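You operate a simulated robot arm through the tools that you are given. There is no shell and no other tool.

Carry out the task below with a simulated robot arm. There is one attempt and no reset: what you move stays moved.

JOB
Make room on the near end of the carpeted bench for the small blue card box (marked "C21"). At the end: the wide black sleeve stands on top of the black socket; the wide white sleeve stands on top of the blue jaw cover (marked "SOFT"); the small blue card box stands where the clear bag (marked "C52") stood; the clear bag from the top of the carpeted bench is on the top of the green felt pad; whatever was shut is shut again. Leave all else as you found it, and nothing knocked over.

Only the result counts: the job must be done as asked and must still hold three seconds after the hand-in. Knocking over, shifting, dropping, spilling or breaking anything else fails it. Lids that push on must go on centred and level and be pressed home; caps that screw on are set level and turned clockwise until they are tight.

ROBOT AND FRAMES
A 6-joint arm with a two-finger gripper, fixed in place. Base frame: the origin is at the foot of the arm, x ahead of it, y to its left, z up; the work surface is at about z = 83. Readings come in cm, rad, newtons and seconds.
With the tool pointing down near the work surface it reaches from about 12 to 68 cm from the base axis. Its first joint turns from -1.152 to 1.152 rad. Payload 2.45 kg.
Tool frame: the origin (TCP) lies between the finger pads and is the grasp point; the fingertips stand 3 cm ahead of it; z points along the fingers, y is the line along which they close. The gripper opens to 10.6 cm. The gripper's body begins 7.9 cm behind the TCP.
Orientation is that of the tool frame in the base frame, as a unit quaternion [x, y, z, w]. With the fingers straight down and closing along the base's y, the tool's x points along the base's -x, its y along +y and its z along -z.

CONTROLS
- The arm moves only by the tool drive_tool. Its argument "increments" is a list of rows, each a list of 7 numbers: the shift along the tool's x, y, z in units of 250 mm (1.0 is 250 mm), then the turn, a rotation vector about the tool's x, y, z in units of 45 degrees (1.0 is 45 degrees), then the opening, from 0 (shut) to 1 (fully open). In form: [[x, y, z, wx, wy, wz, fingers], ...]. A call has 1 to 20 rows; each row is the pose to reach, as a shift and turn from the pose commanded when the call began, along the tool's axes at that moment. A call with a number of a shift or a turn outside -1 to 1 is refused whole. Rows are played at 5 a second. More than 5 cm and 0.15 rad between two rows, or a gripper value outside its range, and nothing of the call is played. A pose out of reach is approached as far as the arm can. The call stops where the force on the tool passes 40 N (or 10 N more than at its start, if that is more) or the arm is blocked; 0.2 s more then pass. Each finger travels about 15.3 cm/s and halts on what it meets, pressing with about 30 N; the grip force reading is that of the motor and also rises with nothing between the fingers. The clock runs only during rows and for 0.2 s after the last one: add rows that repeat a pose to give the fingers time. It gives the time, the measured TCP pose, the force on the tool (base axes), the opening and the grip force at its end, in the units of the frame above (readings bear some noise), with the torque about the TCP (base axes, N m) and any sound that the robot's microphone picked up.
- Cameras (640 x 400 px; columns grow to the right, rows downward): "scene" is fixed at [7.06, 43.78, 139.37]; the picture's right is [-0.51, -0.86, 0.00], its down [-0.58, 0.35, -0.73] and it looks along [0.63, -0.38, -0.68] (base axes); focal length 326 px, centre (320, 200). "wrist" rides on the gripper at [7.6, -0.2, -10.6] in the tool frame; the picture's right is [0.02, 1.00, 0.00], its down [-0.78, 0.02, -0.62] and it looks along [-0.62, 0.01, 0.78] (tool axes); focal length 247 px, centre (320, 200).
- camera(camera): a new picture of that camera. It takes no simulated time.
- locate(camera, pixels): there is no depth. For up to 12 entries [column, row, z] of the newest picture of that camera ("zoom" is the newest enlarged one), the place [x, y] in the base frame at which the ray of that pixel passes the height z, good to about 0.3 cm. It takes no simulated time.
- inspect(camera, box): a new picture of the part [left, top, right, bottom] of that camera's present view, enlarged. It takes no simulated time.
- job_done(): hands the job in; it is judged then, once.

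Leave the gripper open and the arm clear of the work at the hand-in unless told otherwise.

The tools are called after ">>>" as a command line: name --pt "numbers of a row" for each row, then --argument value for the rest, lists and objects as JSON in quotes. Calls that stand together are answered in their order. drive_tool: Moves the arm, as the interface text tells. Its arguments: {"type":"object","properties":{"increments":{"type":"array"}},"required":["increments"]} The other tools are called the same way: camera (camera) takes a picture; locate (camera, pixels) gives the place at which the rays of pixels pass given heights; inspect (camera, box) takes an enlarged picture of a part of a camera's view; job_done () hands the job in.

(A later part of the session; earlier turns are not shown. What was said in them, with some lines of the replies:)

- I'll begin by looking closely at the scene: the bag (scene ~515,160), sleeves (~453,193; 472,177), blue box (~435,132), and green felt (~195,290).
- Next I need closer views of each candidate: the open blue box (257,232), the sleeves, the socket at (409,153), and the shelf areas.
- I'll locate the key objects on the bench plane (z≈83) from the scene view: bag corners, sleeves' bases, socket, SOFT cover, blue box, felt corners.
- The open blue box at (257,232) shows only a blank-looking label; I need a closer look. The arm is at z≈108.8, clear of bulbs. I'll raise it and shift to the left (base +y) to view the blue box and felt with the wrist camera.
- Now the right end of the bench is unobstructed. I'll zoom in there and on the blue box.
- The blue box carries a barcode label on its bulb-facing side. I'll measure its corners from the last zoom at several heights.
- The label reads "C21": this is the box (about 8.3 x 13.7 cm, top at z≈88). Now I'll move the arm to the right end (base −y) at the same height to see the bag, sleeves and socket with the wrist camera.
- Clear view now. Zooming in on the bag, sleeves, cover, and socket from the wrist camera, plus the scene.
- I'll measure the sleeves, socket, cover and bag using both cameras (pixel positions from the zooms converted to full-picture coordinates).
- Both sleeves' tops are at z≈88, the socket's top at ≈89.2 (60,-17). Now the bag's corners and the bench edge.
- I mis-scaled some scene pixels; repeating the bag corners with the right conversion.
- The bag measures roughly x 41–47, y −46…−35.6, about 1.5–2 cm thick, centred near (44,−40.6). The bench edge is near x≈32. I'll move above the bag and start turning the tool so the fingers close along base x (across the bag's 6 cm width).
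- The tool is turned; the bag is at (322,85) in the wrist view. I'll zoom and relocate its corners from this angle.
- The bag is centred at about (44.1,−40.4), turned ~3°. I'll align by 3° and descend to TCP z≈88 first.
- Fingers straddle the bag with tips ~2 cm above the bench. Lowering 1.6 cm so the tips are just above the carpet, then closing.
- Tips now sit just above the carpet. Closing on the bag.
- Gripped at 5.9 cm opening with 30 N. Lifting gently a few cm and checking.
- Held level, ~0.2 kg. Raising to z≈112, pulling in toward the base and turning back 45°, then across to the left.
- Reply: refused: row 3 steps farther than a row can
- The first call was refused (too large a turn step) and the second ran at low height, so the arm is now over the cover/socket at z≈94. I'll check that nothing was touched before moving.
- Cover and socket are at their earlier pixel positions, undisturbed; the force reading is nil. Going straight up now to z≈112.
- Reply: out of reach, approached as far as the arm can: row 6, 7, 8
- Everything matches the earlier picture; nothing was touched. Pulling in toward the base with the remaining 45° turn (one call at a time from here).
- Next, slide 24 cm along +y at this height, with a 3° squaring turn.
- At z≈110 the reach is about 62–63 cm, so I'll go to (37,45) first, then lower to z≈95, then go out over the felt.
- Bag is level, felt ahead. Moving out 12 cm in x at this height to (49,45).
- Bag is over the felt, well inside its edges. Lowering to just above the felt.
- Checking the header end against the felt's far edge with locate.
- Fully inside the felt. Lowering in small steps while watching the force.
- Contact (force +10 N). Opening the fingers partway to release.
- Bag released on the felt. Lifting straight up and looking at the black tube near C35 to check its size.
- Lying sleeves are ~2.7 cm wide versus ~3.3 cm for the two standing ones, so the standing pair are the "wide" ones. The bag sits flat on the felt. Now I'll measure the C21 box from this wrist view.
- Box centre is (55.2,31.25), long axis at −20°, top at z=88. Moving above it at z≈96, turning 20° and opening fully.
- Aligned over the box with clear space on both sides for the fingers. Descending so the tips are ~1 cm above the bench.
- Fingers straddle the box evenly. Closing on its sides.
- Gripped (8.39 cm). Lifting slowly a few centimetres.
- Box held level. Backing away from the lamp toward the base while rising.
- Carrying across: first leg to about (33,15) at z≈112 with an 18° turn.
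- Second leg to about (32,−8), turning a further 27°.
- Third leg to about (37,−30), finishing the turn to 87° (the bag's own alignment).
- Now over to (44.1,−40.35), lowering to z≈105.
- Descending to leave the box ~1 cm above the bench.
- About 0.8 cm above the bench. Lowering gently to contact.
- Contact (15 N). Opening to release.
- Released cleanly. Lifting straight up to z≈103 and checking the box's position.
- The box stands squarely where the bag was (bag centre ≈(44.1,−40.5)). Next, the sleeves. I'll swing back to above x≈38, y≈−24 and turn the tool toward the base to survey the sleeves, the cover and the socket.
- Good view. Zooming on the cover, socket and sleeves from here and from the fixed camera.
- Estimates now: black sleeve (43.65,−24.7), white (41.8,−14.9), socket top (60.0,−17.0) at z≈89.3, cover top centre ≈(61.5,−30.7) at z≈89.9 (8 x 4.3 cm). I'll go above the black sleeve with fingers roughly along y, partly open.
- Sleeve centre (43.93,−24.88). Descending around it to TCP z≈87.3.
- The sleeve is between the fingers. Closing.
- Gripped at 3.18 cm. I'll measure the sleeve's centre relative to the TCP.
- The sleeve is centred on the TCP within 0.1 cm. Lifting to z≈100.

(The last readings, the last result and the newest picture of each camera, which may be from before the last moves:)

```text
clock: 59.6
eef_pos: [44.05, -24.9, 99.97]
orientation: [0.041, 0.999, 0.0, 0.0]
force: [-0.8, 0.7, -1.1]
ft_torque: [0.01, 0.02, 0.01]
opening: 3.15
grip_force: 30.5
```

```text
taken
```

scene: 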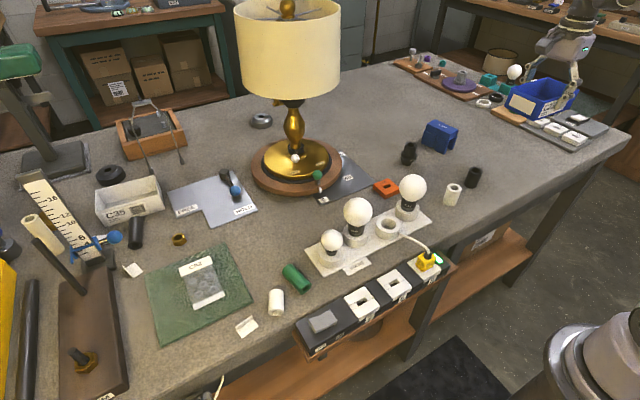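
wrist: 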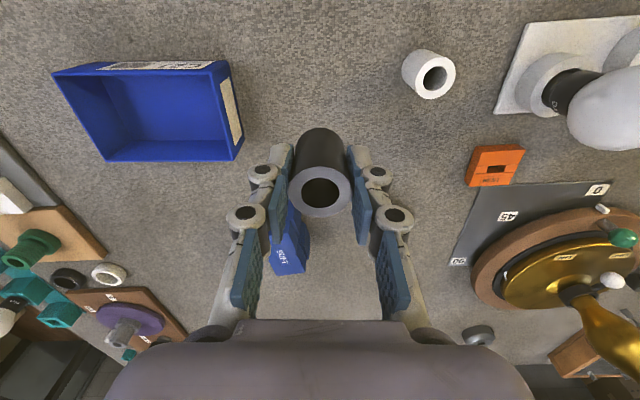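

Carrying it over the socket: to (60.0,−17.0) at z≈100.

>>> drive_tool --pt "-0.1 0.06 0 0 0 0 0" --pt "-0.22 0.132 0 0 0 0 0" --pt "-0.35 0.21 0 0 0 0 0" --pt "-0.48 0.288 0 0 0 0 0" --pt "-0.58 0.348 0 0 0 0 0" --pt "-0.612 0.367 0 0 0 0 0" --pt "-0.612 0.367 0 0 0 0 0"

>>> inspect --camera "scene" --box '[370, 90, 470, 180]'

>>> camera --camera "wrist"

```text
clock: 61.2
eef_pos: [59.92, -17.11, 99.9]
orientation: [0.041, 0.999, 0.0, 0.0]
force: [-0.4, -0.1, -0.2]
ft_torque: [-0.03, 0.02, -0.04]
opening: 3.15
grip_force: 29.9
```

```text
4.44 times, centred on (420, 135) of scene
```

zoom: 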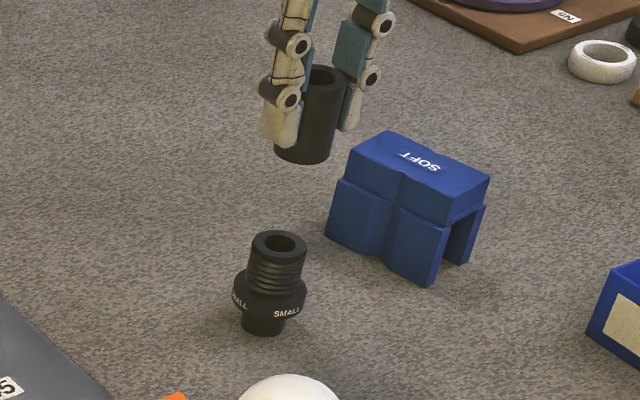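

```text
taken
```

wrist: 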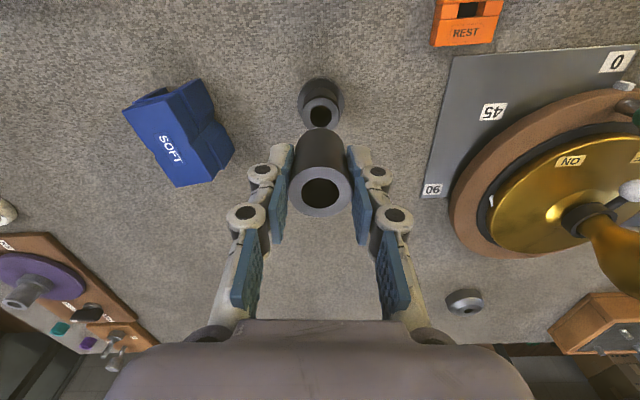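

The socket's top ring is visible at (320,112) in the wrist view. I'll zoom and locate it, and the cover too.

>>> inspect --camera "wrist" --box '[290, 70, 350, 130]'

>>> locate --camera "zoom" --pixels '[[321, 247, 89.3], [321, 247, 89], [230, 247, 89.3], [412, 247, 89.3], [321, 160, 89.3]]'

>>> inspect --camera "wrist" --box '[110, 65, 250, 195]'

```text
6.67 times, centred on (320, 100) of wrist
```

zoom: 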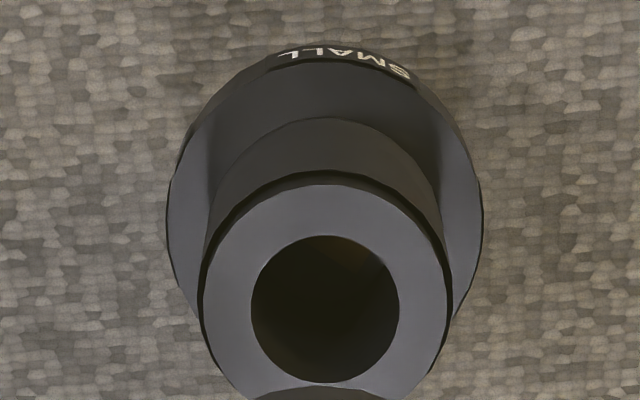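

```text
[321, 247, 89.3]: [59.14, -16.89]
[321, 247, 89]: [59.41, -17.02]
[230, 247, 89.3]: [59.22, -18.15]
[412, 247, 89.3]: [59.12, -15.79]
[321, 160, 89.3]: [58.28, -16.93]
```

```text
3.08 times, centred on (180, 130) of wrist
```

zoom: 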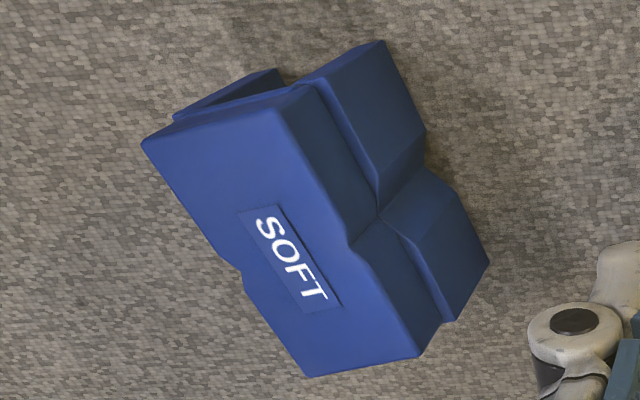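

Now locating the ring's actual centre (full-picture ≈(320.8,116.2)) and the cover's top corners.

>>> locate --camera "wrist" --pixels '[[320.75, 116.2, 89], [320.75, 116.2, 89.4], [302, 115, 89.2], [339.5, 115, 89.2], [320.75, 96.7, 89.2], [122.2, 111.5, 90], [166, 100.1, 90], [212.5, 181, 90], [176.1, 187.8, 90]]'

>>> inspect --camera "scene" --box '[380, 90, 440, 170]'

```text
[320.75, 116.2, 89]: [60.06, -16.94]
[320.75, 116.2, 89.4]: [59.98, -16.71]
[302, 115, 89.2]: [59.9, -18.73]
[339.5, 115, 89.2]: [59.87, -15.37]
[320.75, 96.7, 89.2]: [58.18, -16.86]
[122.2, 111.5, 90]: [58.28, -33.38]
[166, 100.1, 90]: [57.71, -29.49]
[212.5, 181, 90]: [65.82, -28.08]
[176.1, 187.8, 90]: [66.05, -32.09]
```

```text
5.00 times, centred on (410, 130) of scene
```

zoom: 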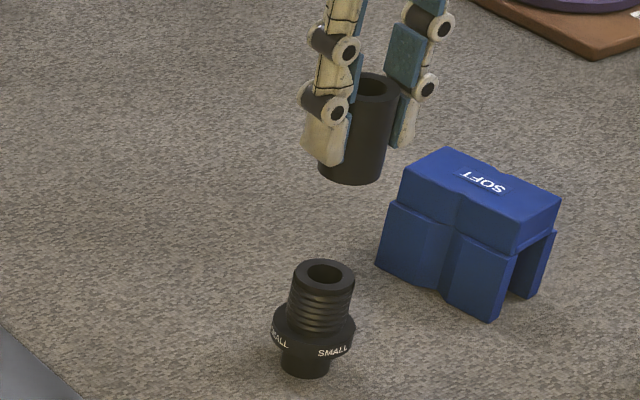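

Socket centre confirmed at ≈(60.0,−17.0); cover top centre ≈(61.9,−30.7). Lowering the sleeve to ~0.9 cm above the socket.

>>> drive_tool --pt "-0.005 0.004 0.06 0 0 0 0" --pt "-0.005 0.004 0.12 0 0 0 0" --pt "-0.005 0.004 0.17 0 0 0 0" --pt "-0.005 0.004 0.212 0 0 0 0" --pt "-0.005 0.004 0.212 0 0 0 0"

>>> inspect --camera "scene" --box '[380, 90, 440, 170]'

>>> inspect --camera "wrist" --box '[260, 80, 380, 220]'

```text
clock: 62.4
eef_pos: [59.94, -17.03, 94.67]
orientation: [0.043, 0.999, 0.0, 0.001]
force: [0.4, -0.1, -0.1]
ft_torque: [0.0, 0.01, 0.0]
opening: 3.13
grip_force: 30.7
```

```text
5.00 times, centred on (410, 130) of scene
```

zoom: 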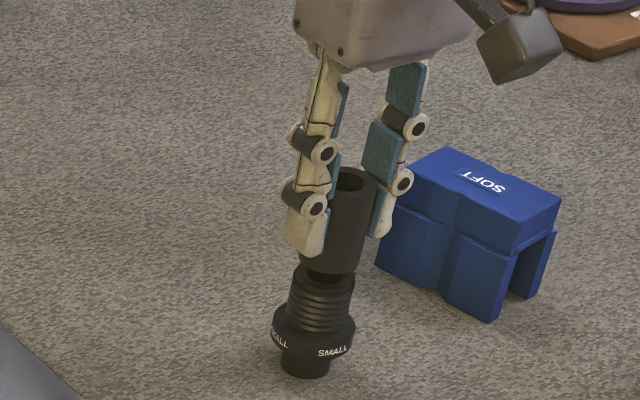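

```text
2.86 times, centred on (320, 150) of wrist
```

zoom: 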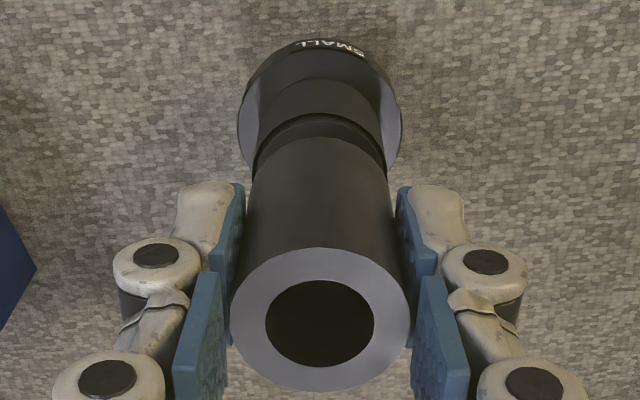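

>>> inspect --camera "scene" --box '[395, 118, 431, 154]'

```text
11.11 times, centred on (413, 136) of scene
```

zoom: 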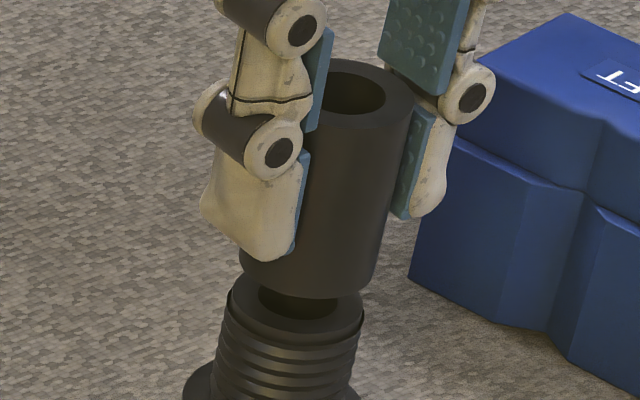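

Scene and wrist views agree the sleeve is concentric with the socket. Lowering in small steps.

>>> drive_tool --pt "0.0 0 0.01 0 0 0 0" --pt "0.0 0 0.02 0 0 0 0" --pt "0.0 0 0.028 0 0 0 0" --pt "0.0 0 0.028 0 0 0 0"

```text
clock: 63.4
eef_pos: [59.82, -17.06, 93.74]
orientation: [0.042, 0.999, -0.001, 0.0]
force: [-0.7, -0.8, -0.2]
ft_torque: [0.0, -0.03, 0.01]
opening: 3.13
grip_force: 29.5
```

>>> drive_tool --pt "0.0 0 0.004 0 0 0 0" --pt "0.0 0 0.008 0 0 0 0" --pt "0.0 0 0.008 0 0 0 0"

>>> inspect --camera "scene" --box '[395, 118, 431, 154]'

```text
clock: 64.2
eef_pos: [60.01, -16.95, 93.66]
orientation: [0.042, 0.999, 0.0, 0.002]
force: [-0.2, -1.1, 0.2]
ft_torque: [-0.02, 0.01, -0.01]
opening: 3.12
grip_force: 29.8
```

```text
11.11 times, centred on (413, 136) of scene
```

zoom: 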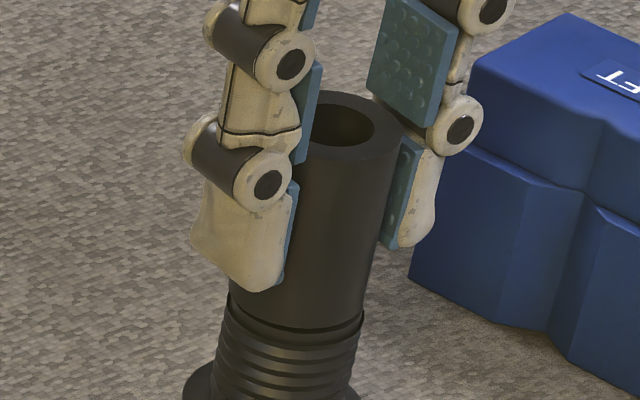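

Nearly touching, well aligned. Another 2 mm in tiny steps.

>>> drive_tool --pt "0.0 0 0.003 0 0 0 0" --pt "0.0 0 0.006 0 0 0 0" --pt "0.0 0 0.009 0 0 0 0" --pt "0.0 0 0.009 0 0 0 0"

```text
clock: 65.2
eef_pos: [59.98, -16.89, 93.42]
orientation: [0.043, 0.999, 0.0, 0.001]
force: [0.1, 0.3, 2.7]
ft_torque: [0.03, -0.03, -0.01]
opening: 3.13
grip_force: 29.7
```

>>> drive_tool --pt "0.0 0 0.002 0 0 0 0" --pt "0.0 0 0.004 0 0 0 0" --pt "0.0 0 0.004 0 0 0 0"

>>> inspect --camera "scene" --box '[395, 118, 431, 154]'

```text
clock: 66.0
eef_pos: [59.9, -16.87, 93.51]
orientation: [0.042, 0.999, 0.0, 0.001]
force: [0.8, -0.7, 18.9]
ft_torque: [-0.01, 0.03, -0.02]
opening: 3.13
grip_force: 29.7
```

```text
11.11 times, centred on (413, 136) of scene
```

zoom: 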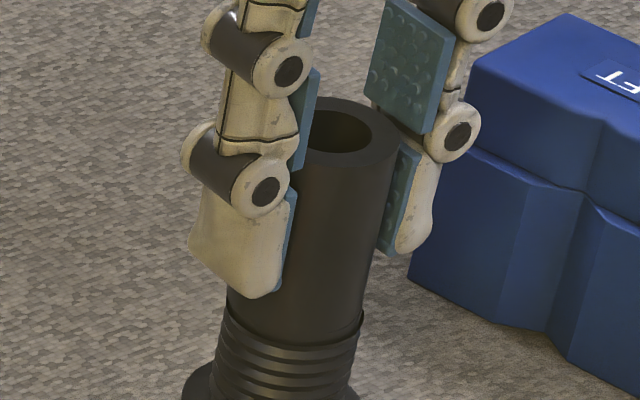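

Firm contact (19 N). Easing off a hair and opening the fingers slowly.

>>> drive_tool --pt "0.0 0 -0.002 0 0 0 0" --pt "0.0 0 -0.003 0 0 0 0.31" --pt "0.0 0 -0.003 0 0 0 0.36" --pt "0.0 0 -0.003 0 0 0 0.42" --pt "0.0 0 -0.003 0 0 0 0.5" --pt "0.0 0 -0.003 0 0 0 0.56" --pt "0.0 0 -0.003 0 0 0 0.56"

>>> inspect --camera "scene" --box '[395, 118, 431, 154]'

>>> inspect --camera "wrist" --box '[240, 80, 400, 240]'

```text
clock: 67.6
eef_pos: [60.02, -16.92, 93.52]
orientation: [0.042, 0.999, 0.001, 0.001]
force: [0.2, -1.3, 0.1]
ft_torque: [0.01, 0.02, -0.01]
opening: 5.93
grip_force: 0.1
```

```text
11.11 times, centred on (413, 136) of scene
```

zoom: 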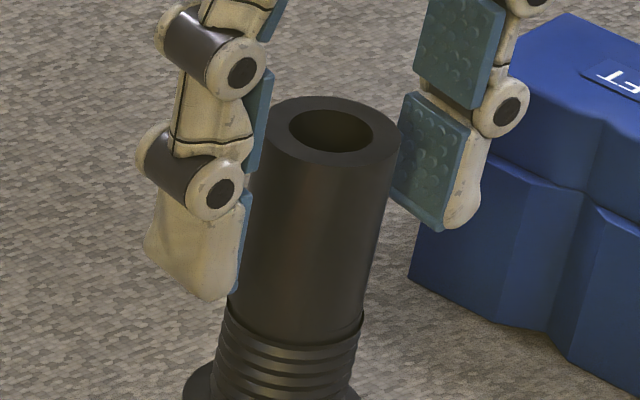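

```text
2.50 times, centred on (320, 160) of wrist
```

zoom: 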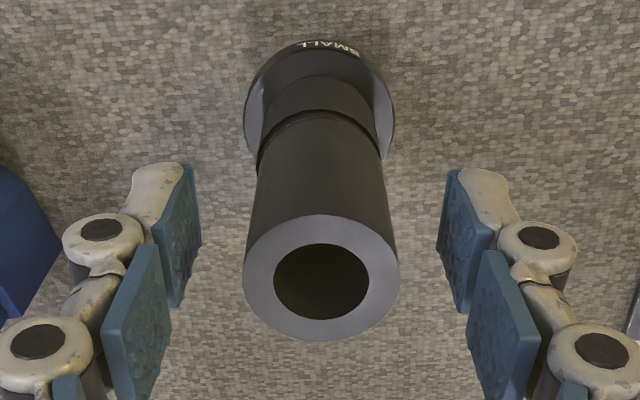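

The black sleeve stands concentric on the socket. Lifting straight up.

>>> drive_tool --pt "0.0 0 -0.04 0 0 0 0.56" --pt "0.0 0 -0.1 0 0 0 0.56" --pt "0.0 0 -0.18 0 0 0 0.56" --pt "0.0 0 -0.28 0 0 0 0.56" --pt "0.0 0 -0.38 0 0 0 0.56" --pt "0.0 0 -0.38 0 0 0 0.56"

>>> camera --camera "wrist"

>>> inspect --camera "scene" --box '[380, 90, 500, 210]'

```text
clock: 69.0
eef_pos: [60.05, -17.06, 102.92]
orientation: [0.042, 0.999, 0.001, 0.001]
force: [-0.8, -0.1, -0.1]
ft_torque: [0.01, 0.04, -0.02]
opening: 5.94
grip_force: 0.0
```

```text
taken
```

wrist: 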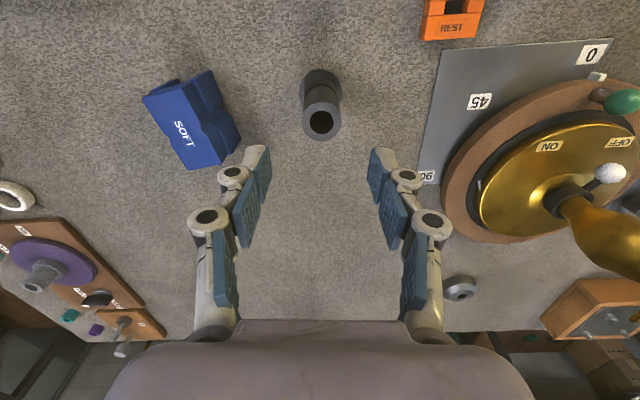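

```text
3.33 times, centred on (440, 150) of scene
```

zoom: 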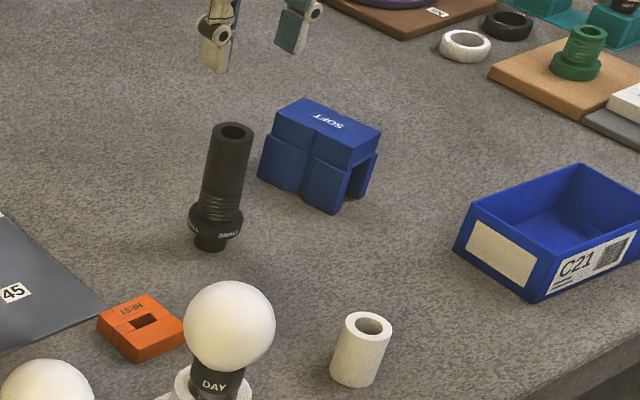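

Black sleeve done. Re-measuring the cover top from this view.

>>> inspect --camera "wrist" --box '[130, 60, 250, 180]'

```text
3.33 times, centred on (190, 120) of wrist
```

zoom: 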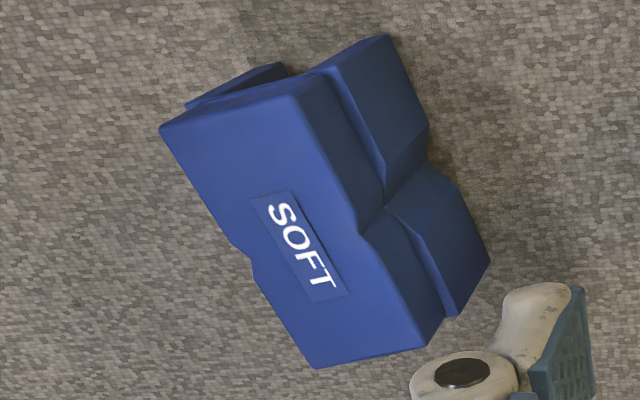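

>>> locate --camera "zoom" --pixels '[[160, 127, 90], [296, 95, 90], [427, 347, 90], [316, 368, 90], [297, 245, 90], [160, 127, 89.5], [296, 95, 89.5], [427, 347, 89.5], [316, 368, 89.5]]'

```text
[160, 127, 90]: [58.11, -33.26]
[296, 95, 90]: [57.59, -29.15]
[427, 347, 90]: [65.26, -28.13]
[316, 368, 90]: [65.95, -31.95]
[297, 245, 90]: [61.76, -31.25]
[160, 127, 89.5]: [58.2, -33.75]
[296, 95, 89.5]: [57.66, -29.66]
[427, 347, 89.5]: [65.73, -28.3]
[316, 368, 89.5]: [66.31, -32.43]
```

Cover top centre ≈(61.8,−30.75), about 69 cm from the base axis, which is slightly beyond straight-down reach, so I'll handle the white sleeve with a ~10° outward tilt throughout. First, move above the white sleeve and set the yaw to ~155°.

>>> drive_tool --pt "0.122 0.004 0 0 0 0.075 0.6" --pt "0.244 0.008 0 0 0 0.15 0.6" --pt "0.366 0.012 0 0 0 0.225 0.6" --pt "0.489 0.016 0 0 0 0.3 0.6" --pt "0.611 0.02 0 0 0 0.375 0.6" --pt "0.733 0.023 0 0 0 0.45 0.6" --pt "0.733 0.023 0 0 0 0.45 0.6"

>>> camera --camera "wrist"

```text
clock: 70.6
eef_pos: [41.68, -14.89, 103.01]
orientation: [0.217, 0.976, 0.0, 0.001]
force: [0.4, -0.3, -0.3]
ft_torque: [0.02, 0.03, -0.02]
opening: 6.35
grip_force: 0.1
```

```text
taken
```

wrist: 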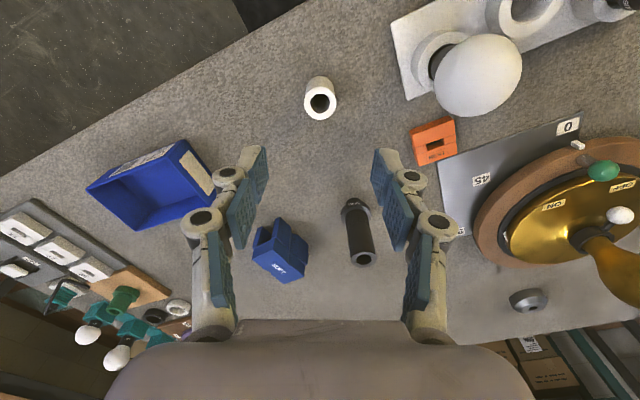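

Now at (41.7,−14.9), yaw 155°. Zooming on the white sleeve at (321,98) to find its centre.

>>> inspect --camera "wrist" --box '[290, 65, 350, 130]'

```text
6.15 times, centred on (320, 98) of wrist
```

zoom: 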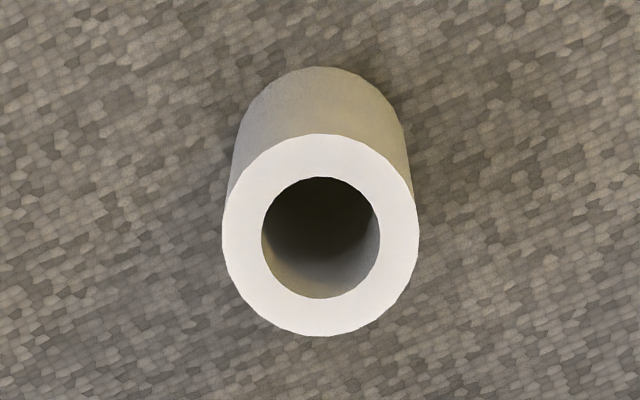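

>>> locate --camera "zoom" --pixels '[[320, 235, 88.2], [320, 134, 88.2], [320, 336, 88.2], [222, 235, 88.2], [419, 235, 88.2], [321, 67, 83], [320, 235, 88]]'

```text
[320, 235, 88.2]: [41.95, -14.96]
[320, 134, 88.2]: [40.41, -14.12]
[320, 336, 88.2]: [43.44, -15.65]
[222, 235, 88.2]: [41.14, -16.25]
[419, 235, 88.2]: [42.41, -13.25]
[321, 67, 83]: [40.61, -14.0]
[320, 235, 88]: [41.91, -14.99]
```

White sleeve centre ≈(41.95,−14.85). Applying the 10° outward tilt in place (turn about tool −y).

>>> drive_tool --pt "-0.003 0.002 0 0 -0.056 0 0.6" --pt "-0.006 0.004 0 0 -0.111 0 0.6" --pt "-0.009 0.006 0 0 -0.167 0 0.6" --pt "-0.009 0.006 0 0 -0.222 0 0.6" --pt "-0.009 0.006 0 0 -0.222 0 0.6"

>>> camera --camera "wrist"

>>> camera --camera "scene"

```text
clock: 71.8
eef_pos: [41.98, -14.75, 102.96]
orientation: [0.216, 0.973, -0.019, 0.086]
force: [0.2, 0.4, 0.4]
ft_torque: [-0.02, -0.01, -0.01]
opening: 6.35
grip_force: 0.1
```

```text
taken
```

wrist: 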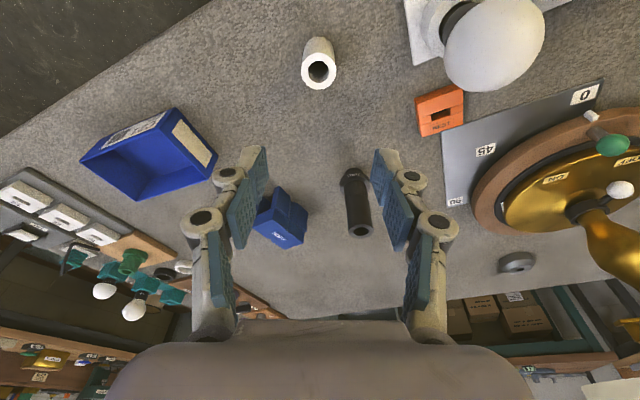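

```text
taken
```

scene: 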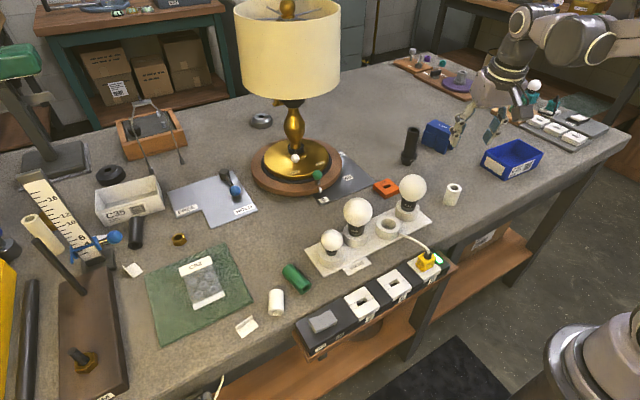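

Tilt confirmed (~10°, closing axis horizontal). Descending vertically around the white sleeve to TCP z≈87.3.

>>> drive_tool --pt "0.018 -0.004 0.103 0 0 0 0.6" --pt "0.036 -0.004 0.206 0 0 0 0.6" --pt "0.055 -0.004 0.309 0 0 0 0.6" --pt "0.073 -0.004 0.412 0 0 0 0.6" --pt "0.088 -0.004 0.5 0 0 0 0.6" --pt "0.1 -0.004 0.57 0 0 0 0.6" --pt "0.1094 -0.0043 0.618 0 0 0 0.6" --pt "0.1094 -0.0043 0.618 0 0 0 0.6"

>>> camera --camera "wrist"

>>> inspect --camera "scene" --box '[390, 120, 510, 230]'

```text
clock: 73.6
eef_pos: [42.0, -14.91, 87.28]
orientation: [0.216, 0.972, -0.019, 0.086]
force: [0.2, 0.0, 0.1]
ft_torque: [0.0, -0.01, -0.02]
opening: 6.38
grip_force: 0.1
```

```text
taken
```

wrist: 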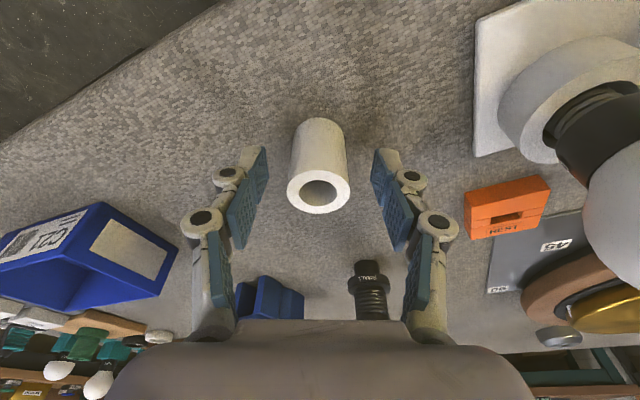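

```text
3.64 times, centred on (450, 175) of scene
```

zoom: 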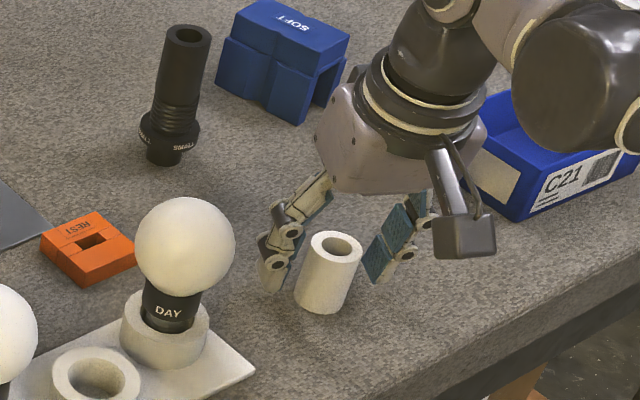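

Sleeve is between the fingers. Closing.

>>> drive_tool --pt "0 0 0 0 0 0 0.45" --pt "0 0 0 0 0 0 0.34" --pt "0 0 0 0 0 0 0.2" --pt "0 0 0 0 0 0 0" --pt "0 0 0 0 0 0 0" --pt "0 0 0 0 0 0 0"

>>> inspect --camera "wrist" --box '[270, 100, 370, 230]'

>>> locate --camera "zoom" --pixels '[[320, 260, 88.2], [320, 200, 88.2], [320, 320, 88.2]]'

```text
clock: 75.0
eef_pos: [42.06, -15.01, 87.35]
orientation: [0.215, 0.973, -0.019, 0.086]
force: [-0.7, -0.7, 0.3]
ft_torque: [0.06, 0.01, -0.01]
opening: 3.12
grip_force: 30.2
```

```text
3.08 times, centred on (320, 165) of wrist
```

zoom: 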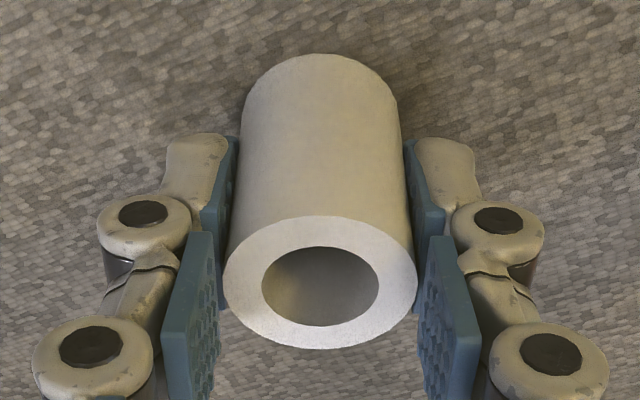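

```text
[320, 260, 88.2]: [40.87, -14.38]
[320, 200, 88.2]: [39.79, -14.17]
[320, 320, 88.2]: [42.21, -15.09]
```

>>> locate --camera "zoom" --pixels '[[320, 215, 88.2], [320, 349, 88.2], [222, 282, 88.2], [418, 282, 88.2], [320, 53, 83], [320, 215, 88], [320, 349, 88]]'

```text
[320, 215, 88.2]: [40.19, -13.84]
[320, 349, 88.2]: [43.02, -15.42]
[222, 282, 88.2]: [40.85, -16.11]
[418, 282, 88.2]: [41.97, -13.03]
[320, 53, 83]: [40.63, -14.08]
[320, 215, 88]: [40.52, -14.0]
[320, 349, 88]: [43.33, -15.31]
```

White sleeve gripped (3.12 cm), centred on the TCP to ~0.1 cm. Lifting vertically to z≈98.

>>> drive_tool --pt "-0.005 0 -0.028 0 0 0 0" --pt "-0.015 0 -0.084 0 0 0 0" --pt "-0.03 0 -0.168 0 0 0 0" --pt "-0.045 0 -0.252 0 0 0 0" --pt "-0.06 0 -0.336 0 0 0 0" --pt "-0.0748 0 -0.4204 0 0 0 0" --pt "-0.0748 0 -0.4204 0 0 0 0"

>>> inspect --camera "scene" --box '[390, 100, 530, 220]'

```text
clock: 76.6
eef_pos: [42.07, -14.77, 97.83]
orientation: [0.216, 0.973, -0.019, 0.086]
force: [-0.4, -0.1, 0.5]
ft_torque: [0.01, -0.01, -0.01]
opening: 3.14
grip_force: 29.9
```

```text
3.33 times, centred on (460, 160) of scene
```

zoom: 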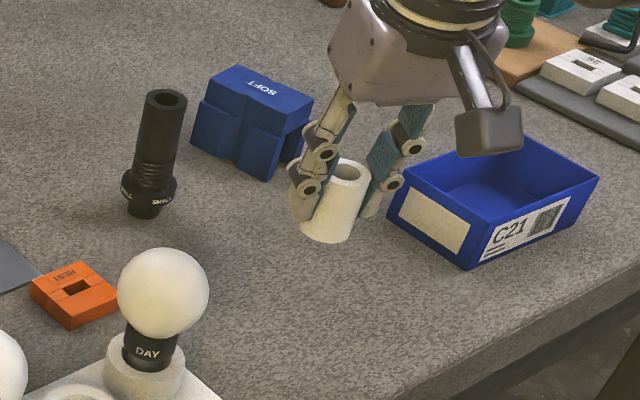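

Sleeve is vertical in the grip. Moving horizontally toward the cover in one call (7 steps).

>>> drive_tool --pt "-0.139 -0.034 0.0248 0 0 0 0" --pt "-0.279 -0.069 0.0496 0 0 0 0" --pt "-0.418 -0.103 0.0744 0 0 0 0" --pt "-0.558 -0.138 0.0992 0 0 0 0" --pt "-0.697 -0.172 0.124 0 0 0 0" --pt "-0.837 -0.207 0.1488 0 0 0 0" --pt "-0.976 -0.241 0.1736 0 0 0 0" --pt "-0.976 -0.241 0.1736 0 0 0 0"

>>> camera --camera "wrist"

>>> inspect --camera "scene" --box '[395, 80, 495, 170]'

```text
clock: 78.4
eef_pos: [61.9, -30.76, 97.95]
orientation: [0.216, 0.972, -0.02, 0.086]
force: [0.0, 0.8, 0.0]
ft_torque: [-0.01, -0.02, 0.02]
opening: 3.14
grip_force: 30.1
```

```text
taken
```

wrist: 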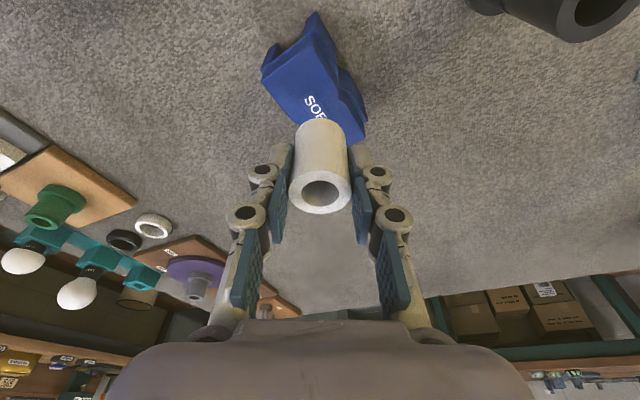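

```text
4.44 times, centred on (445, 125) of scene
```

zoom: 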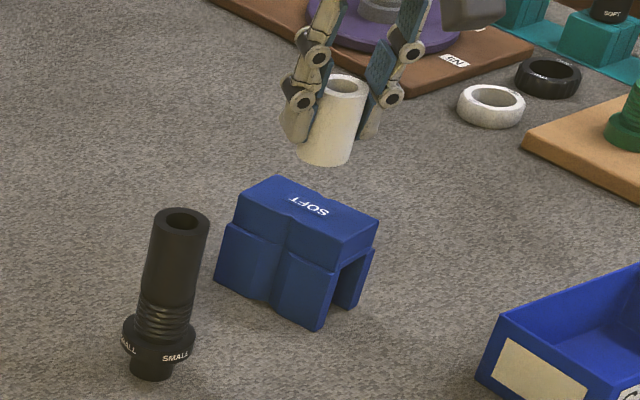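

Over the cover. Zooming in to check verticality and alignment.

>>> inspect --camera "scene" --box '[420, 90, 470, 140]'

>>> inspect --camera "wrist" --box '[240, 10, 400, 230]'

```text
8.00 times, centred on (445, 115) of scene
```

zoom: 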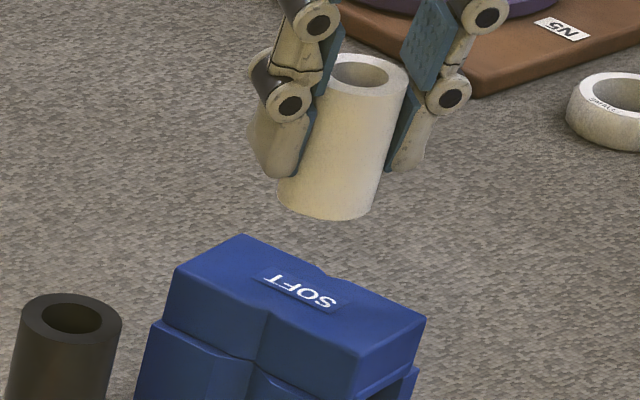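

```text
1.82 times, centred on (320, 120) of wrist
```

zoom: 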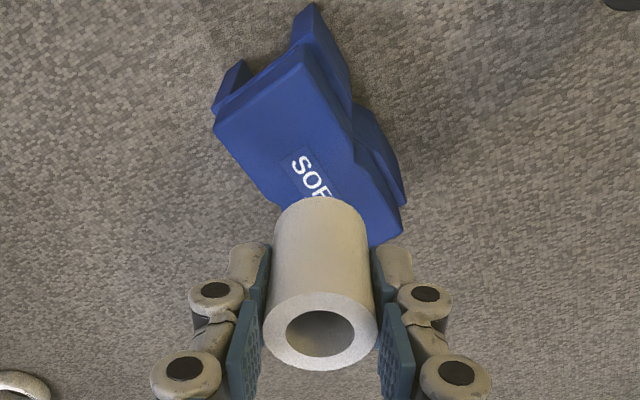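

>>> inspect --camera "scene" --box '[420, 90, 470, 140]'

>>> locate --camera "zoom" --pixels '[[243, 235, 89.9], [425, 318, 89.9], [355, 357, 89.9], [175, 268, 89.9], [299.5, 295, 89.9], [326, 193, 93.6], [278, 184, 93.6], [374, 206, 93.6], [367, 75, 98.8]]'

```text
8.00 times, centred on (445, 115) of scene
```

zoom: 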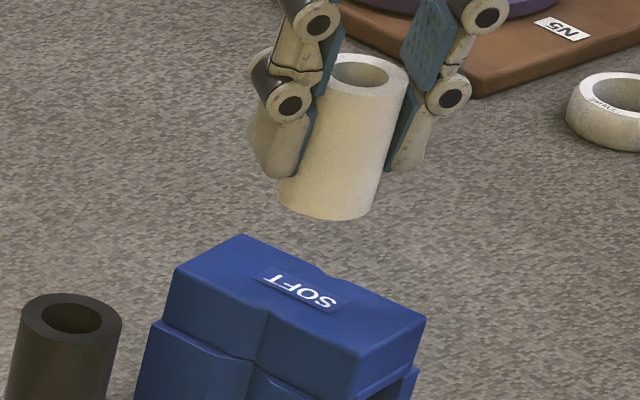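

```text
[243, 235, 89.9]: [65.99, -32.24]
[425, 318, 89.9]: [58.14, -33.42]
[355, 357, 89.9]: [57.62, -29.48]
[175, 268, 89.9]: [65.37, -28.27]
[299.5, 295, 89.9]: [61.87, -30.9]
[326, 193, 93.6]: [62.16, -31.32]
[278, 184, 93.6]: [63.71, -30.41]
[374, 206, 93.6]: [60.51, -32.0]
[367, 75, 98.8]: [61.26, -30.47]
```

Cover centre ≈(61.8,−30.8) and sleeve centre ≈(61.8,−30.8): aligned. Lowering to ~0.7 cm above the cover.

>>> drive_tool --pt "0.007 0 0.04 0 0 0 0" --pt "0.014 0 0.08 0 0 0 0" --pt "0.0214 0 0.1204 0 0 0 0" --pt "0.0214 0 0.1204 0 0 0 0"

>>> inspect --camera "scene" --box '[420, 90, 470, 140]'

>>> inspect --camera "wrist" --box '[240, 10, 400, 230]'

```text
clock: 79.4
eef_pos: [61.91, -30.78, 94.78]
orientation: [0.215, 0.973, -0.02, 0.086]
force: [-0.2, -0.7, -0.7]
ft_torque: [0.01, -0.01, -0.01]
opening: 3.14
grip_force: 30.0
```

```text
8.00 times, centred on (445, 115) of scene
```

zoom: 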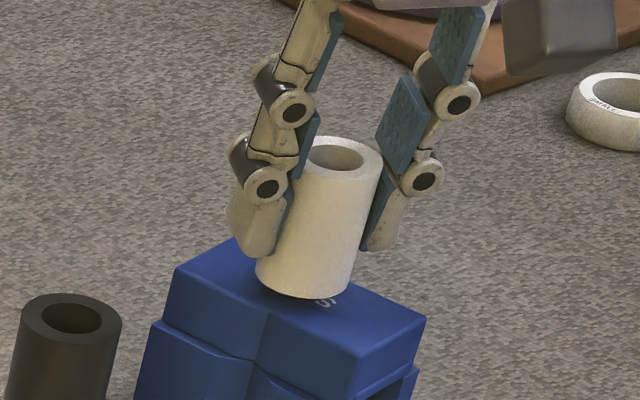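

```text
1.82 times, centred on (320, 120) of wrist
```

zoom: 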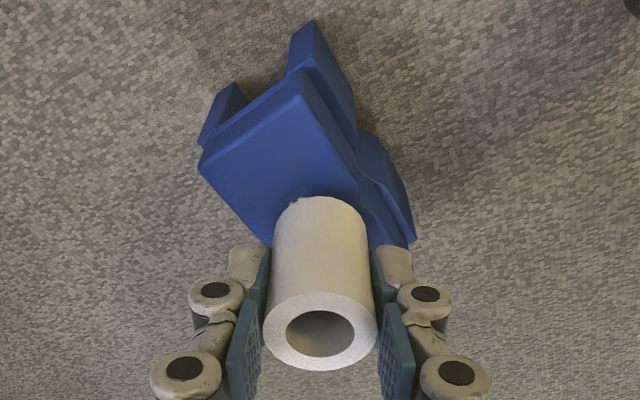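

About half a centimetre to go. Lowering in tiny vertical steps.

>>> drive_tool --pt "0.0007 0 0.004 0 0 0 0" --pt "0.0014 0 0.008 0 0 0 0" --pt "0.0021 0 0.012 0 0 0 0" --pt "0.0021 0 0.012 0 0 0 0"

```text
clock: 80.4
eef_pos: [62.05, -30.89, 94.63]
orientation: [0.215, 0.972, -0.019, 0.087]
force: [0.9, -0.8, -0.5]
ft_torque: [-0.02, -0.06, 0.02]
opening: 3.13
grip_force: 30.0
```

>>> drive_tool --pt "0.0007 0 0.004 0 0 0 0" --pt "0.0014 0 0.008 0 0 0 0" --pt "0.0014 0 0.008 0 0 0 0"

```text
clock: 81.2
eef_pos: [61.94, -30.73, 94.2]
orientation: [0.215, 0.973, -0.02, 0.086]
force: [0.4, -0.5, -0.1]
ft_torque: [-0.01, 0.02, -0.04]
opening: 3.14
grip_force: 29.8
```

>>> drive_tool --pt "0.0005 0 0.003 0 0 0 0" --pt "0.001 0 0.006 0 0 0 0" --pt "0.001 0 0.006 0 0 0 0"

>>> inspect --camera "scene" --box '[425, 100, 465, 140]'

```text
clock: 82.0
eef_pos: [61.9, -30.85, 94.17]
orientation: [0.215, 0.973, -0.018, 0.085]
force: [-0.3, 0.0, -0.4]
ft_torque: [0.0, -0.04, -0.02]
opening: 3.15
grip_force: 30.4
```

```text
10.00 times, centred on (445, 120) of scene
```

zoom: 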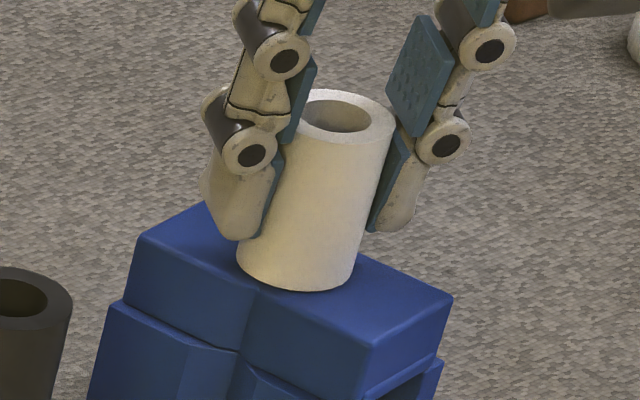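

>>> locate --camera "zoom" --pixels '[[294.5, 266, 90], [237, 252, 90], [353, 280, 90], [293, 291, 90], [137, 235, 90], [370, 345, 90], [452, 297, 90], [205, 201, 90]]'

```text
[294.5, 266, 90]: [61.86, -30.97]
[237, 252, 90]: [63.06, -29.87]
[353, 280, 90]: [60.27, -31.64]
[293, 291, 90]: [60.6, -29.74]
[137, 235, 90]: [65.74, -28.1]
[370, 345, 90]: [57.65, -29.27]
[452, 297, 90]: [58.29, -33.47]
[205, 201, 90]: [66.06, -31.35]
```

Centred within ~0.2 cm. Continuing down in 1 mm steps to contact.

>>> drive_tool --pt "0.0005 0 0.003 0 0 0 0" --pt "0.001 0 0.006 0 0 0 0" --pt "0.001 0 0.006 0 0 0 0"

```text
clock: 82.8
eef_pos: [61.95, -30.85, 94.02]
orientation: [0.216, 0.973, -0.019, 0.085]
force: [1.7, -0.1, 11.0]
ft_torque: [-0.01, -0.02, 0.02]
opening: 3.13
grip_force: 30.0
```

Contact (11 N). Easing off slightly and opening slowly.

>>> drive_tool --pt "-0.0002 0 -0.001 0 0 0 0" --pt "-0.0002 0 -0.001 0 0 0 0.31" --pt "-0.0002 0 -0.001 0 0 0 0.36" --pt "-0.0002 0 -0.001 0 0 0 0.42" --pt "-0.0002 0 -0.001 0 0 0 0.5" --pt "-0.0002 0 -0.001 0 0 0 0.56" --pt "-0.0002 0 -0.001 0 0 0 0.56"

>>> inspect --camera "scene" --box '[425, 100, 465, 140]'

>>> inspect --camera "wrist" --box '[240, 10, 400, 230]'

```text
clock: 84.4
eef_pos: [61.84, -30.87, 94.12]
orientation: [0.216, 0.972, -0.019, 0.086]
force: [0.2, 0.2, -0.2]
ft_torque: [0.0, 0.0, -0.05]
opening: 5.93
grip_force: 0.0
```

```text
10.00 times, centred on (445, 120) of scene
```

zoom: 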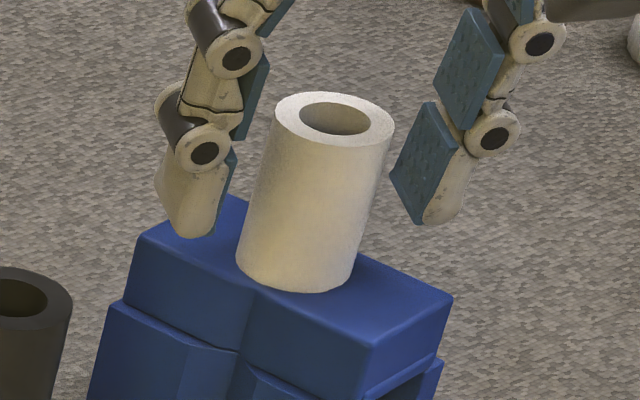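

```text
1.82 times, centred on (320, 120) of wrist
```

zoom: 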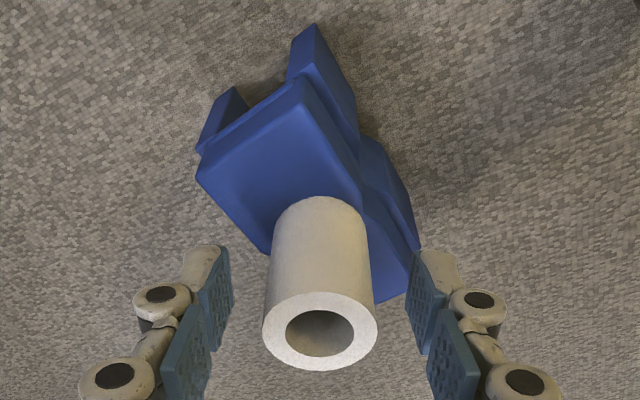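

The white sleeve stands centred on the cover. Withdrawing straight back along the fingers.

>>> drive_tool --pt "0 0 -0.03 0 0 0 0.56" --pt "0 0 -0.1 0 0 0 0.56" --pt "0 0 -0.18 0 0 0 0.56" --pt "0 0 -0.28 0 0 0 0.56" --pt "0 0 -0.38 0 0 0 0.56" --pt "0 0 -0.38 0 0 0 0.56"

>>> camera --camera "scene"

>>> inspect --camera "scene" --box '[390, 90, 550, 200]'

```text
clock: 85.8
eef_pos: [60.53, -30.07, 103.47]
orientation: [0.216, 0.972, -0.019, 0.086]
force: [-0.1, 0.2, -0.4]
ft_torque: [-0.03, -0.03, -0.01]
opening: 5.94
grip_force: 0.1
```

```text
taken
```

scene: 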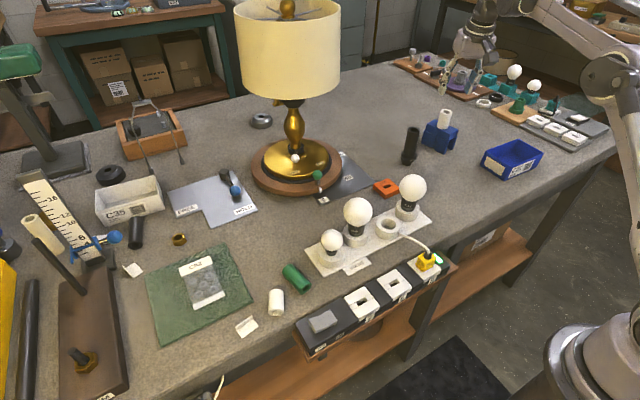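

```text
3.64 times, centred on (470, 145) of scene
```

zoom: 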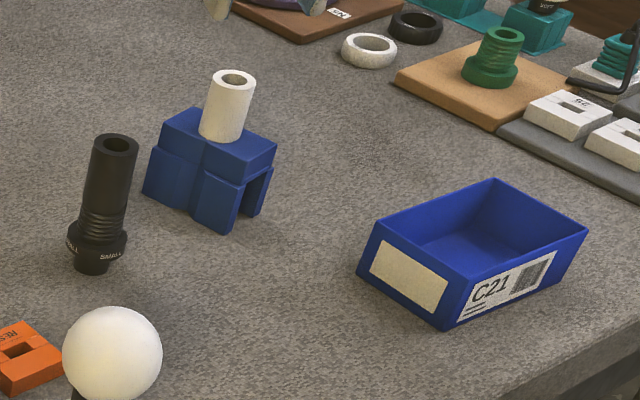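

Everything stands properly. Retracting toward the base, rising a little, undoing the tilt and opening the gripper.

>>> drive_tool --pt "0.1 0 -0.06 0 0 0 0.56" --pt "0.23 0 -0.12 0 0 0 0.56" --pt "0.36 0 -0.17 0 0 0 0.56" --pt "0.49 0 -0.22 0 0.06 0 0.56" --pt "0.62 0 -0.26 0 0.12 0 0.56" --pt "0.72 0 -0.298 0 0.17 0 0.8" --pt "0.76 0 -0.298 0 0.222 0 1" --pt "0.76 0 -0.298 0 0.222 0 1"

>>> camera --camera "wrist"

>>> inspect --camera "scene" --box '[390, 90, 550, 200]'

```text
clock: 87.6
eef_pos: [42.35, -21.56, 107.32]
orientation: [0.216, 0.976, 0.0, 0.0]
force: [0.3, -0.3, 0.7]
ft_torque: [-0.03, 0.04, -0.06]
opening: 10.62
grip_force: 0.0
```

```text
taken
```

wrist: 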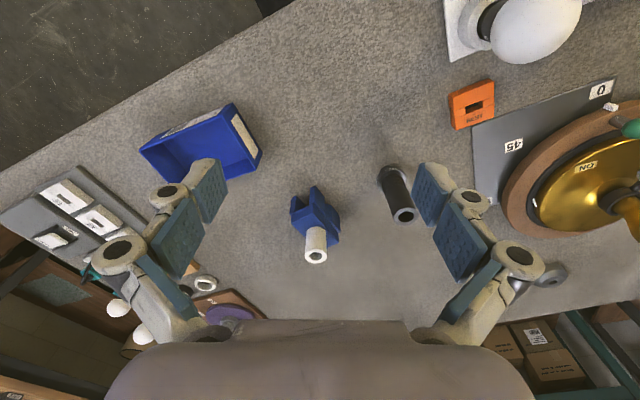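

```text
3.64 times, centred on (470, 145) of scene
```

zoom: 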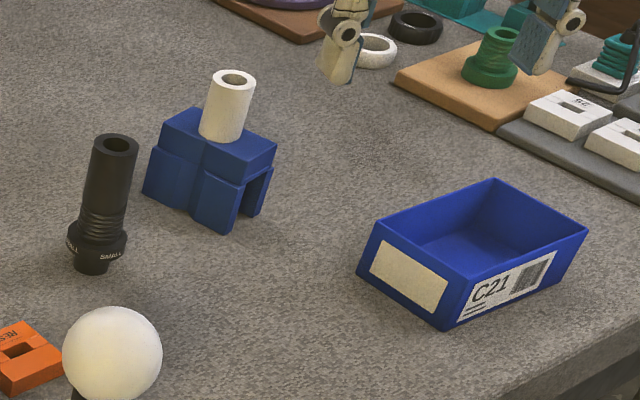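

All four placements look right. I'll move the arm back near its starting pose, clear of the work, and then do a final check.

>>> drive_tool --pt "0.11 0.097 -0.03 0 0 -0.08 1" --pt "0.22 0.194 -0.06 0 0 -0.16 1" --pt "0.33 0.291 -0.09 0 0 -0.24 1" --pt "0.44 0.388 -0.1 0 0 -0.32 1" --pt "0.55 0.485 -0.1 0 0 -0.4 1" --pt "0.66 0.582 -0.1 0 0 -0.48 1" --pt "0.768 0.68 -0.1 0 0 -0.555 1" --pt "0.768 0.68 -0.1 0 0 -0.555 1"

>>> camera --camera "scene"

>>> camera --camera "wrist"

>>> inspect --camera "scene" --box '[100, 150, 340, 350]'

>>> inspect --camera "scene" --box '[395, 110, 555, 190]'

```text
clock: 89.4
eef_pos: [32.11, 1.94, 110.09]
orientation: [0.0, 1.0, 0.0, 0.001]
force: [-0.2, -0.6, -0.7]
ft_torque: [-0.02, -0.02, 0.01]
opening: 10.6
grip_force: 0.1
```

```text
taken
```

scene: 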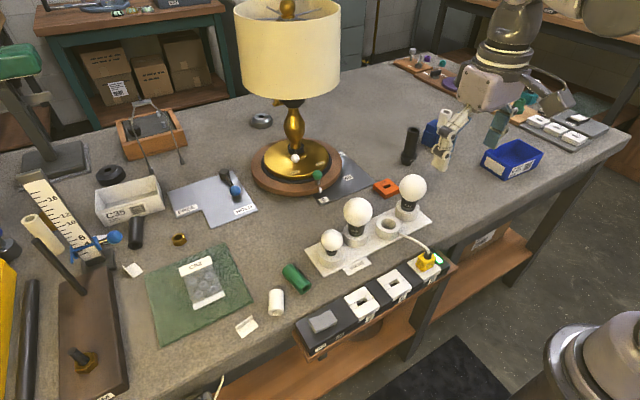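

```text
taken
```

wrist: 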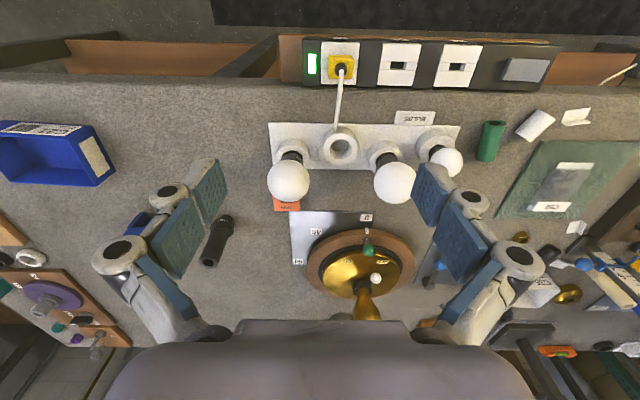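

```text
2.00 times, centred on (220, 250) of scene
```

zoom: 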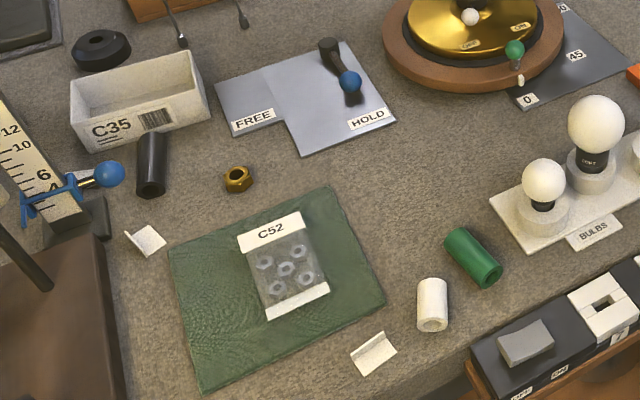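

```text
4.00 times, centred on (475, 150) of scene
```

zoom: 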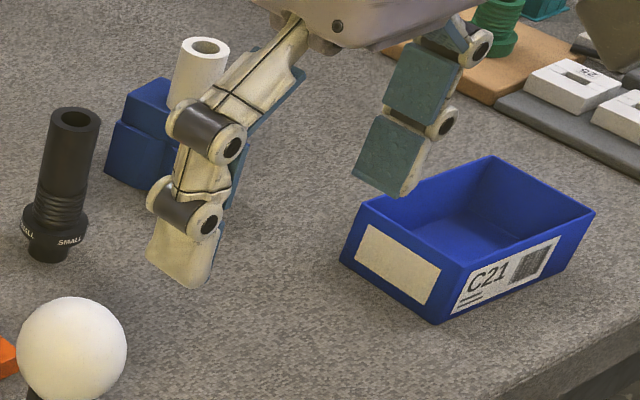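

Final check of the pictures:
- **Bag:** C52 lies flat on the green felt pad.
- **Box:** C21 stands where the bag was.
- **Black sleeve:** it stands on the black socket.
- **White sleeve:** it stands on the SOFT cover.
- **Everything else:** the other objects are at their original places, and nothing was opened.

The gripper is open and clear of the work. Handing in.

>>> job_done

```text
The job is handed in.
```

I've handed in the job with all four placements done. The hand-in gave no verdict, so these are my own readings from the final pictures:

- **Clear bag (C52):** it lies flat on the green felt pad, fully inside its edges.
- **Small blue card box (C21):** it stands upright where the bag was, with its centre within about 0.3 cm of the bag's.
- **Wide black sleeve:** it stands centred on the black socket. I took the socket to be the threaded black piece marked "SMALL".
- **Wide white sleeve:** it stands on the blue "SOFT" jaw cover, within about 0.3 cm of its centre.

I took the two upright sleeves near the bag as the "wide" ones. They measure about 3.2 cm across, against about 2.7 cm for the ones lying on the bench.

While I was carrying the bag, one move was refused and the next one ran at low height, taking the arm over the cover and socket. I compared pictures before and after, and neither was touched or shifted.

Nothing was opened, so nothing needed shutting. The other objects look unmoved, and the gripper is open and clear of the work.
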